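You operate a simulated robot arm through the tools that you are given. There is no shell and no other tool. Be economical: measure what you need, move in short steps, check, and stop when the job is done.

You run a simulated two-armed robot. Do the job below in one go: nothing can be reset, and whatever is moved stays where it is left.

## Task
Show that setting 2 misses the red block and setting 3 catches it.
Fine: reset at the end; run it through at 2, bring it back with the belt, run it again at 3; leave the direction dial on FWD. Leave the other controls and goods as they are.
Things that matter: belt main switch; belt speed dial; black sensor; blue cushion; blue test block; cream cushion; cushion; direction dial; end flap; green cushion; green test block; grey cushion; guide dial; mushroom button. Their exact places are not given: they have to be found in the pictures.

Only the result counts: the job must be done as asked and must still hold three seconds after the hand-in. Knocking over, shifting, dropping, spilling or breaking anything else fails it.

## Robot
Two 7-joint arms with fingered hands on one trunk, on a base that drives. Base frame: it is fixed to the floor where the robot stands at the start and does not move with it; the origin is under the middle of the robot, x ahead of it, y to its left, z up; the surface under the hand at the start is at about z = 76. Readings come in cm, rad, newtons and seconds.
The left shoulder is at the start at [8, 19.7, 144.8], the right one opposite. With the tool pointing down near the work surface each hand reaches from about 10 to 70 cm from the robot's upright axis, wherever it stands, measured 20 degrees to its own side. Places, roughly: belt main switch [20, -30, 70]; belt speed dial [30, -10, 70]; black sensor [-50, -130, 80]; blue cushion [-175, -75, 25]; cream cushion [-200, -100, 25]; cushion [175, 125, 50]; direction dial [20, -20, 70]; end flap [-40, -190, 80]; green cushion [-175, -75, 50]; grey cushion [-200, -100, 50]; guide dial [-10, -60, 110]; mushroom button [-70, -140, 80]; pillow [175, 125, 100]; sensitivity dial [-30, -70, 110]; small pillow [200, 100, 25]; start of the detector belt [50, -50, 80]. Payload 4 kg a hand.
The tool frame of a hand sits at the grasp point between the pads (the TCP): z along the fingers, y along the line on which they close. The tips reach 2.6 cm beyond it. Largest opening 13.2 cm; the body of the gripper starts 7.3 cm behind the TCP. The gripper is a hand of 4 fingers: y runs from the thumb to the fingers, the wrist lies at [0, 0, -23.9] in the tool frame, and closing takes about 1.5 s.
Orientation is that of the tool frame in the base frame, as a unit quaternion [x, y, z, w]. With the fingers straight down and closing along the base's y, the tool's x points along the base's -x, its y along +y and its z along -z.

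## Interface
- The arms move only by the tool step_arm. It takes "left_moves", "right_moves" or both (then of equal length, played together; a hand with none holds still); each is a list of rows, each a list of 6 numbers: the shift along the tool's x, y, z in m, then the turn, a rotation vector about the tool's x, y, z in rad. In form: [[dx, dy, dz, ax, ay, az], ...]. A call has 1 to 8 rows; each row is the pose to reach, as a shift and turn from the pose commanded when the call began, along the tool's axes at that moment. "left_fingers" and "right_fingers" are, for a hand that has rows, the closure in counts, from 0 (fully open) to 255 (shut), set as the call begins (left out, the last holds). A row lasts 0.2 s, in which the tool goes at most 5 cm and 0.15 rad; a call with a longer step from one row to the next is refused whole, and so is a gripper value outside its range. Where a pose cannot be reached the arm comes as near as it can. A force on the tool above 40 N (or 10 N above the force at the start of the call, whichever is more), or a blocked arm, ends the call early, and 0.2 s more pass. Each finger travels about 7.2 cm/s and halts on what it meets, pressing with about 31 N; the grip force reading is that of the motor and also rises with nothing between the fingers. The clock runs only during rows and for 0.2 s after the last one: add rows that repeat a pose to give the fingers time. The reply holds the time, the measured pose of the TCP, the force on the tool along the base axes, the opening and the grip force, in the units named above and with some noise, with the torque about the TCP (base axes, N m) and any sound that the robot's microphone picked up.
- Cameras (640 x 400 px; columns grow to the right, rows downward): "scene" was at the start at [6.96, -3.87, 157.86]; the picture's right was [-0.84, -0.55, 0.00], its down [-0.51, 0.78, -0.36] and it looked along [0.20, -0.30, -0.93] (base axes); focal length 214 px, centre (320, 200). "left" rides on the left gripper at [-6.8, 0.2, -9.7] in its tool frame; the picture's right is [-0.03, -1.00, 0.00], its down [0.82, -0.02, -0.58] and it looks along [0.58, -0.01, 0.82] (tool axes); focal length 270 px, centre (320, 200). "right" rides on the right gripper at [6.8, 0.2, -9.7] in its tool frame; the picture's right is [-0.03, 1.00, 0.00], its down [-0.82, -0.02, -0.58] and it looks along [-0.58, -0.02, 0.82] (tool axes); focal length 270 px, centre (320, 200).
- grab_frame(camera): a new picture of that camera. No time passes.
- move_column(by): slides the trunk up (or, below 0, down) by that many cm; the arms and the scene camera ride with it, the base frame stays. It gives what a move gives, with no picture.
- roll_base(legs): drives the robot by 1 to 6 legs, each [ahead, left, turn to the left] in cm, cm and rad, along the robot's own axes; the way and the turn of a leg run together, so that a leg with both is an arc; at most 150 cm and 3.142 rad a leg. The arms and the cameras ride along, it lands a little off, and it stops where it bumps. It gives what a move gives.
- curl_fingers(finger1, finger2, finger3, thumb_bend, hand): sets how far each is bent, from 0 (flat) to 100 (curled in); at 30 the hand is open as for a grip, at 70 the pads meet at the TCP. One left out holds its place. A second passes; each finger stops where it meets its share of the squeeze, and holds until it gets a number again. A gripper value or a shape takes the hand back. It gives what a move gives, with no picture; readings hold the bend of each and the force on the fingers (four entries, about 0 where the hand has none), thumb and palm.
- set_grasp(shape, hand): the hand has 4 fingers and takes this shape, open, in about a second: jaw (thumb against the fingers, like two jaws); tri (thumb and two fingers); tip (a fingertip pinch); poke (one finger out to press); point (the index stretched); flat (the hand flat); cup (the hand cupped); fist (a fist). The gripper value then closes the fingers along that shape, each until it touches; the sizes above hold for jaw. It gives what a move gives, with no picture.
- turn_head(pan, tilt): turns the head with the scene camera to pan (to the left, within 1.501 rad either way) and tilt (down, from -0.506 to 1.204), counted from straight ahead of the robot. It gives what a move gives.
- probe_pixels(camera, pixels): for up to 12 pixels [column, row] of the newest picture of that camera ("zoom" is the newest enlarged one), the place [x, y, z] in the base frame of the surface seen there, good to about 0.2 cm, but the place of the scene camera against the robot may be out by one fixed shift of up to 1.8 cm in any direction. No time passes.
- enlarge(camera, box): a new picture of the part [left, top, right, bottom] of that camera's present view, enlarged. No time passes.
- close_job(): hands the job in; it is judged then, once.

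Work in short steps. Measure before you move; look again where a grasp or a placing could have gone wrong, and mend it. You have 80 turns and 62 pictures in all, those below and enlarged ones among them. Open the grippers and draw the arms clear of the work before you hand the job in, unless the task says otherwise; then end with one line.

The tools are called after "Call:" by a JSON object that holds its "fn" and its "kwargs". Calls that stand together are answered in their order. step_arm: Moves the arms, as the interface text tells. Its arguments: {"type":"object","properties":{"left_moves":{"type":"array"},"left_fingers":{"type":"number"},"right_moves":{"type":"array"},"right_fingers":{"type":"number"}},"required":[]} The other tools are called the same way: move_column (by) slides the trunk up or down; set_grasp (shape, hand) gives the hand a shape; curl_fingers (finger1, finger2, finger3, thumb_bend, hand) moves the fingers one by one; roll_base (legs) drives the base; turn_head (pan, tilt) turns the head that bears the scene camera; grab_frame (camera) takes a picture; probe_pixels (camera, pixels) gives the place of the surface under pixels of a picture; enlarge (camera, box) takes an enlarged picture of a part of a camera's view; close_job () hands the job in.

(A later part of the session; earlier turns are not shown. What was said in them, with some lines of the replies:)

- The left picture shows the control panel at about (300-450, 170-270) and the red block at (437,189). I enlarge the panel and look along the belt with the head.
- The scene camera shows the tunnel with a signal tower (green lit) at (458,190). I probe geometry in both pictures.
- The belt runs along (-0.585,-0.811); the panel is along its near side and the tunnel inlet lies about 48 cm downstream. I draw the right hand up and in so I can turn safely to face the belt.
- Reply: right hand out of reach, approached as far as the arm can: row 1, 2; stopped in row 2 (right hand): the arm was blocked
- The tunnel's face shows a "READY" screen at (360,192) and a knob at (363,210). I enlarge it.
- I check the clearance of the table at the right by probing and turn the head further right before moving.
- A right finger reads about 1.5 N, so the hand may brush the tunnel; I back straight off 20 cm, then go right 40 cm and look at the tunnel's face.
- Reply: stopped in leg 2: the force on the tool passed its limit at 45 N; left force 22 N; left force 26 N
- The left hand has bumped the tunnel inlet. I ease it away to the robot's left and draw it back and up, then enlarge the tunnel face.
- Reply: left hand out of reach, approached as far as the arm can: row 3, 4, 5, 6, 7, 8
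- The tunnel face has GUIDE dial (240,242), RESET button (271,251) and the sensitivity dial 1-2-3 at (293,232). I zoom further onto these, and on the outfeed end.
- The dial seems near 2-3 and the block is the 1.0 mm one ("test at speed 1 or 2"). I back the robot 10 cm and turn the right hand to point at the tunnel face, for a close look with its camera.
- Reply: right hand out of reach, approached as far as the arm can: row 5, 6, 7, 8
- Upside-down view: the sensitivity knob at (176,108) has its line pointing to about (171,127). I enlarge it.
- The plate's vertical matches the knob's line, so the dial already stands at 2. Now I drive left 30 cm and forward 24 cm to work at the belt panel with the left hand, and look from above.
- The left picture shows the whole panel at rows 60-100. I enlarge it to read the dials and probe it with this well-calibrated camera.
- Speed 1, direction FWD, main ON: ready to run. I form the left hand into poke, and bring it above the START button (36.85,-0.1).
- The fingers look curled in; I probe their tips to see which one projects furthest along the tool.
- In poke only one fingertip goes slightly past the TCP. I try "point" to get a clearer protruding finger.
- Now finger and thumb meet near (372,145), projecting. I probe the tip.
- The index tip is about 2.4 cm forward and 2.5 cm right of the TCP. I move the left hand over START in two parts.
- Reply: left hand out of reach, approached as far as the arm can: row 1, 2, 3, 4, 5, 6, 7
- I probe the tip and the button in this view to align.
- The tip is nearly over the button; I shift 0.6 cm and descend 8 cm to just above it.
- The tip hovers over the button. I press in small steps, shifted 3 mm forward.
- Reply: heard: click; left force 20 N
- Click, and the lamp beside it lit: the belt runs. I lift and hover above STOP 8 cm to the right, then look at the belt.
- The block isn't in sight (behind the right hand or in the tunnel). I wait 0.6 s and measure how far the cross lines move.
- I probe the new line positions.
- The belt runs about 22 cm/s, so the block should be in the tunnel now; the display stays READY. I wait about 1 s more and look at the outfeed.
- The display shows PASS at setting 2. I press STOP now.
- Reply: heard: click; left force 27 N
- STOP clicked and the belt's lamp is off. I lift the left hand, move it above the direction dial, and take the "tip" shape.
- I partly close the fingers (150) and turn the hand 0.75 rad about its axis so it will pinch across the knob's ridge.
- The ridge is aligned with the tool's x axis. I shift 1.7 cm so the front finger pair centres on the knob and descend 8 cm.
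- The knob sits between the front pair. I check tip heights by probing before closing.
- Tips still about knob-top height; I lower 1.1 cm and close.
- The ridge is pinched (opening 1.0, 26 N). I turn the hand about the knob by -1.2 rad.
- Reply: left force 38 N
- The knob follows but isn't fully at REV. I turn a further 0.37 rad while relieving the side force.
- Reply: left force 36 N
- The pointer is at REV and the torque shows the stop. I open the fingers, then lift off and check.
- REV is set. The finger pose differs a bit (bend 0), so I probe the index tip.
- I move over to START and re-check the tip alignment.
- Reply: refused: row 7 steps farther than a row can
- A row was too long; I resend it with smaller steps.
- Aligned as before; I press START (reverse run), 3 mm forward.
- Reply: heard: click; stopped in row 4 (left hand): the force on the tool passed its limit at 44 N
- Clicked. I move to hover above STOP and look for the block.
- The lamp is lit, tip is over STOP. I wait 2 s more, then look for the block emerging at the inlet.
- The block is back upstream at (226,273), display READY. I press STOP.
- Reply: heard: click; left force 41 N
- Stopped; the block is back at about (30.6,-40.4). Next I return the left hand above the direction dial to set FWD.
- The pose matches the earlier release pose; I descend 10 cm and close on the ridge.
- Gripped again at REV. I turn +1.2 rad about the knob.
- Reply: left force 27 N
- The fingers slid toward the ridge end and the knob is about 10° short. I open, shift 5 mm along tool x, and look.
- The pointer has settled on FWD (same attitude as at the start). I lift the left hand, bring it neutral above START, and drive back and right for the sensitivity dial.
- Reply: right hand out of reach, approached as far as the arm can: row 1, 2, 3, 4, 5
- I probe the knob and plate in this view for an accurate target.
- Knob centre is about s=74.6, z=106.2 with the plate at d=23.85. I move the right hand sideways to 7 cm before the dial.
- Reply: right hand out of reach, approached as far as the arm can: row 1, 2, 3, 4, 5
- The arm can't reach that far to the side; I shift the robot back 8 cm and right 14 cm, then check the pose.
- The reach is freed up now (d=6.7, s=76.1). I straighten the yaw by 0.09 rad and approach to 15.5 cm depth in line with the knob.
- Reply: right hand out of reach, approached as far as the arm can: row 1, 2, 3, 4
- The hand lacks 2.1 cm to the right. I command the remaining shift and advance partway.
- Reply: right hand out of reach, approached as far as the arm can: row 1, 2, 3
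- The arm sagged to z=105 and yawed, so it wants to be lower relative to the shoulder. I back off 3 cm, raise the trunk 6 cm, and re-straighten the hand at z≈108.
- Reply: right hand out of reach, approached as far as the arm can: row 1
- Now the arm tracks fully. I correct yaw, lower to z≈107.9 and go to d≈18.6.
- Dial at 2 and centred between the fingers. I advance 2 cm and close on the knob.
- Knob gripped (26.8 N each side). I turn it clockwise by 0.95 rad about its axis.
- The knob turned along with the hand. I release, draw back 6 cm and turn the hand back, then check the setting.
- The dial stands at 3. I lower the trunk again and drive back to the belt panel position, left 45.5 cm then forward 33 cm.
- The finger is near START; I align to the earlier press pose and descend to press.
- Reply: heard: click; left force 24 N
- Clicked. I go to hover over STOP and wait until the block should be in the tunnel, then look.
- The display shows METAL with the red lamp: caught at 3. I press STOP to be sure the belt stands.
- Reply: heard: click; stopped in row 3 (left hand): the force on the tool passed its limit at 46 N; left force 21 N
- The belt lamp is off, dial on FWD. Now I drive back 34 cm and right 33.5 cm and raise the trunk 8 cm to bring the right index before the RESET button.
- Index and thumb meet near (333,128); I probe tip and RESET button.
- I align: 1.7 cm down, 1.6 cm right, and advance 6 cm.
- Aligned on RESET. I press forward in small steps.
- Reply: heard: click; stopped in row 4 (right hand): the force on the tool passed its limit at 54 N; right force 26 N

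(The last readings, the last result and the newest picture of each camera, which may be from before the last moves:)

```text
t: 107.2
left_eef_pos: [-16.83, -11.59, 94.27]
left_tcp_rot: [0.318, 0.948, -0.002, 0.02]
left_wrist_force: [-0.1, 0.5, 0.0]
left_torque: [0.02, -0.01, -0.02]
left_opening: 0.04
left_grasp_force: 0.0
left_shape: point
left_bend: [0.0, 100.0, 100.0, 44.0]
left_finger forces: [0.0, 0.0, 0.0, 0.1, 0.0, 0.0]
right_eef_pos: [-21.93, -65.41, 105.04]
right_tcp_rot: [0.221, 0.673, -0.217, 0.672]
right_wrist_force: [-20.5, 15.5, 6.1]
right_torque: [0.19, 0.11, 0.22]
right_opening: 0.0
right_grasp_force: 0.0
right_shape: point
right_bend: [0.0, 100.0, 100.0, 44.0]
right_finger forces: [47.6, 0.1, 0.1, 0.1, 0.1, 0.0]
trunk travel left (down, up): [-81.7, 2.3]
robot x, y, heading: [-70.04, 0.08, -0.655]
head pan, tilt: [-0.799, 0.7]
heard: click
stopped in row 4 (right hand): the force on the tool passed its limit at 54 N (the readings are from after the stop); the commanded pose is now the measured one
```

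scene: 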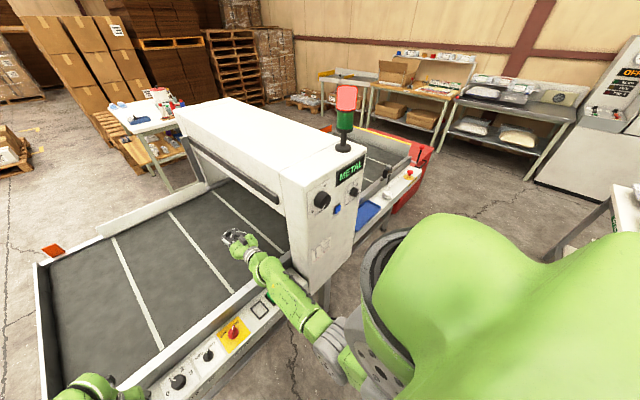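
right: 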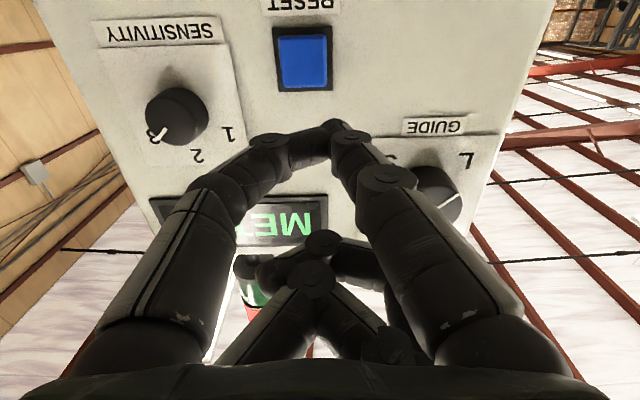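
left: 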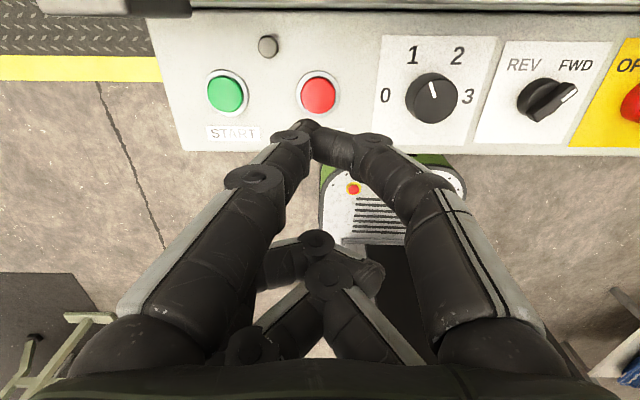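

RESET clicked. I withdraw the hand, drive back, open both hands and check the scene.

Call:
{"fn": "step_arm", "kwargs": {"right_moves": [[0, 0, -0.03, 0, 0, 0], [0, 0, -0.06, 0, 0, 0], [0, 0, -0.09, 0, 0, 0]]}}

Call:
{"fn": "roll_base", "kwargs": {"legs": [[-12, 0, 0]]}}

Call:
{"fn": "set_grasp", "kwargs": {"hand": "right", "shape": "jaw"}}

Call:
{"fn": "set_grasp", "kwargs": {"hand": "left", "shape": "jaw"}}

Call:
{"fn": "turn_head", "kwargs": {"pan": -0.4, "tilt": 0.6}}

Call:
{"fn": "grab_frame", "kwargs": {"camera": "scene"}}

```text
t: 108.0
left_eef_pos: [-16.5, -11.76, 94.02]
left_tcp_rot: [0.317, 0.948, -0.001, 0.019]
left_wrist_force: [0.7, 0.0, -0.3]
left_torque: [-0.02, 0.03, -0.01]
left_opening: 0.0
left_grasp_force: 0.0
left_shape: point
left_bend: [0.0, 100.0, 100.0, 44.0]
left_finger forces: [0.0, 0.1, 0.0, 0.1, 0.0, 0.0]
right_eef_pos: [-28.75, -60.59, 104.81]
right_tcp_rot: [0.222, 0.673, -0.217, 0.672]
right_wrist_force: [0.6, 0.7, 0.9]
right_torque: [0.01, 0.02, -0.01]
right_opening: 0.02
right_grasp_force: 0.1
right_shape: point
right_bend: [0.0, 100.0, 100.0, 44.0]
right_finger forces: [0.1, 0.0, 0.0, 0.0, 0.0, 0.0]
trunk travel left (down, up): [-81.7, 2.3]
robot x, y, heading: [-70.47, -0.57, -0.655]
head pan, tilt: [-0.799, 0.7]
```

```text
t: 109.2
left_eef_pos: [-25.51, -4.76, 93.84]
left_tcp_rot: [0.316, 0.949, 0.001, 0.015]
left_wrist_force: [0.9, 0.2, -0.9]
left_torque: [0.02, 0.01, -0.03]
left_opening: 0.0
left_grasp_force: 0.0
left_shape: point
left_bend: [0.0, 100.0, 100.0, 44.0]
left_finger forces: [0.0, 0.0, 0.0, 0.1, 0.0, 0.0]
right_eef_pos: [-37.73, -53.6, 104.26]
right_tcp_rot: [0.223, 0.676, -0.215, 0.668]
right_wrist_force: [0.5, 0.3, -0.6]
right_torque: [-0.03, 0.01, 0.03]
right_opening: 0.0
right_grasp_force: 0.0
right_shape: point
right_bend: [0.0, 100.0, 100.0, 44.0]
right_finger forces: [0.1, 0.0, 0.0, 0.0, 0.1, 0.1]
trunk travel left (down, up): [-81.7, 2.3]
robot x, y, heading: [-80.06, 7.25, -0.653]
head pan, tilt: [-0.799, 0.7]
```

```text
t: 110.1
left_eef_pos: [-25.89, -4.62, 94.12]
left_tcp_rot: [0.317, 0.948, -0.001, 0.019]
left_wrist_force: [-0.5, 0.1, -0.4]
left_torque: [-0.01, 0.0, 0.02]
left_opening: 0.0
left_grasp_force: 0.1
left_shape: point
left_bend: [0.0, 100.0, 100.0, 44.0]
left_finger forces: [0.1, 0.1, 0.0, 0.1, 0.0, 0.1]
right_eef_pos: [-37.93, -53.35, 104.65]
right_tcp_rot: [0.222, 0.673, -0.217, 0.671]
right_wrist_force: [-0.1, 0.3, 0.0]
right_torque: [0.0, -0.01, 0.0]
right_opening: 13.19
right_grasp_force: 0.1
right_shape: jaw
right_bend: [30.0, 30.0, 30.0, 30.0]
right_finger forces: [0.1, 0.0, 0.0, 0.0, 0.0, 0.0]
trunk travel left (down, up): [-81.7, 2.3]
robot x, y, heading: [-79.76, 6.98, -0.654]
head pan, tilt: [-0.799, 0.7]
```

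```text
t: 111.0
left_eef_pos: [-25.78, -4.65, 94.03]
left_tcp_rot: [0.317, 0.948, -0.001, 0.017]
left_wrist_force: [0.1, -0.4, 0.0]
left_torque: [-0.02, -0.01, -0.02]
left_opening: 13.2
left_grasp_force: 0.0
left_shape: jaw
left_bend: [30.0, 30.0, 30.0, 30.0]
left_finger forces: [0.1, 0.0, 0.1, 0.0, 0.0, 0.0]
right_eef_pos: [-37.78, -53.38, 104.48]
right_tcp_rot: [0.221, 0.674, -0.216, 0.67]
right_wrist_force: [-0.8, 0.9, 0.4]
right_torque: [0.01, 0.03, 0.03]
right_opening: 13.21
right_grasp_force: 0.1
right_shape: jaw
right_bend: [30.0, 30.0, 30.0, 30.0]
right_finger forces: [0.0, 0.0, 0.0, 0.1, 0.1, 0.0]
trunk travel left (down, up): [-81.7, 2.3]
robot x, y, heading: [-79.87, 6.91, -0.656]
head pan, tilt: [-0.799, 0.7]
```

```text
t: 111.9
left_eef_pos: [-25.83, -4.73, 93.96]
left_tcp_rot: [0.316, 0.949, -0.001, 0.018]
left_wrist_force: [0.2, 0.0, -0.1]
left_torque: [0.0, -0.02, -0.05]
left_opening: 13.16
left_grasp_force: 0.1
left_shape: jaw
left_bend: [30.0, 30.0, 30.0, 30.0]
left_finger forces: [0.0, 0.1, 0.0, 0.1, 0.0, 0.0]
right_eef_pos: [-37.89, -53.47, 104.55]
right_tcp_rot: [0.222, 0.674, -0.217, 0.67]
right_wrist_force: [-0.8, -0.2, -0.7]
right_torque: [0.01, 0.03, 0.01]
right_opening: 13.19
right_grasp_force: 0.1
right_shape: jaw
right_bend: [30.0, 30.0, 30.0, 30.0]
right_finger forces: [0.0, 0.0, 0.0, 0.1, 0.0, 0.0]
trunk travel left (down, up): [-81.7, 2.3]
robot x, y, heading: [-79.94, 7.12, -0.651]
head pan, tilt: [-0.4, 0.6]
```

```text
1 pictures are left
```

scene: 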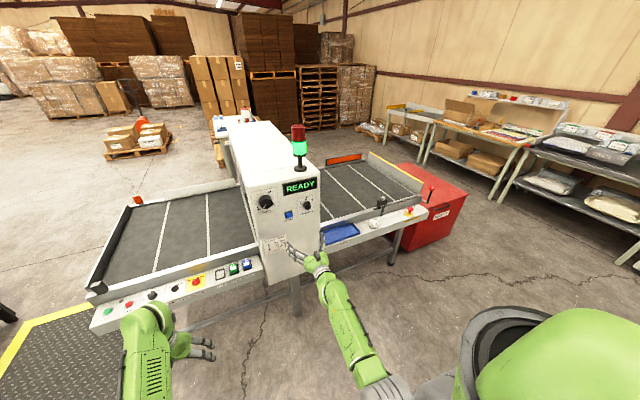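

READY with the green lamp: reset done, block resting in the tunnel. I use the last picture to check the panel and outfeed.

Call:
{"fn": "enlarge", "kwargs": {"camera": "scene", "box": [85, 165, 345, 335]}}

```text
2.35 times, centred on (215, 250) of scene
```

zoom: 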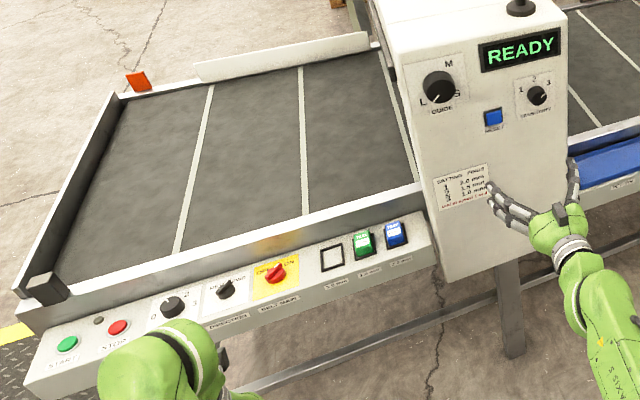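

The lamp is off, READY is shown, direction is on FWD and everything else is in place, so I hand in.

Call:
{"fn": "close_job", "kwargs": {}}

```text
The job is handed in.
```

The red block passed at setting 2 (display read PASS), came back on the belt in reverse, and was caught at setting 3 (display read METAL). I then reset the detector to READY, with the belt stopped and the direction dial on FWD. The red block is resting inside the tunnel, out of the cameras' view, and the sensitivity dial is still at 3. While driving early on, the left hand bumped the tunnel inlet at about 45 N; I saw no shift or damage in the later pictures.
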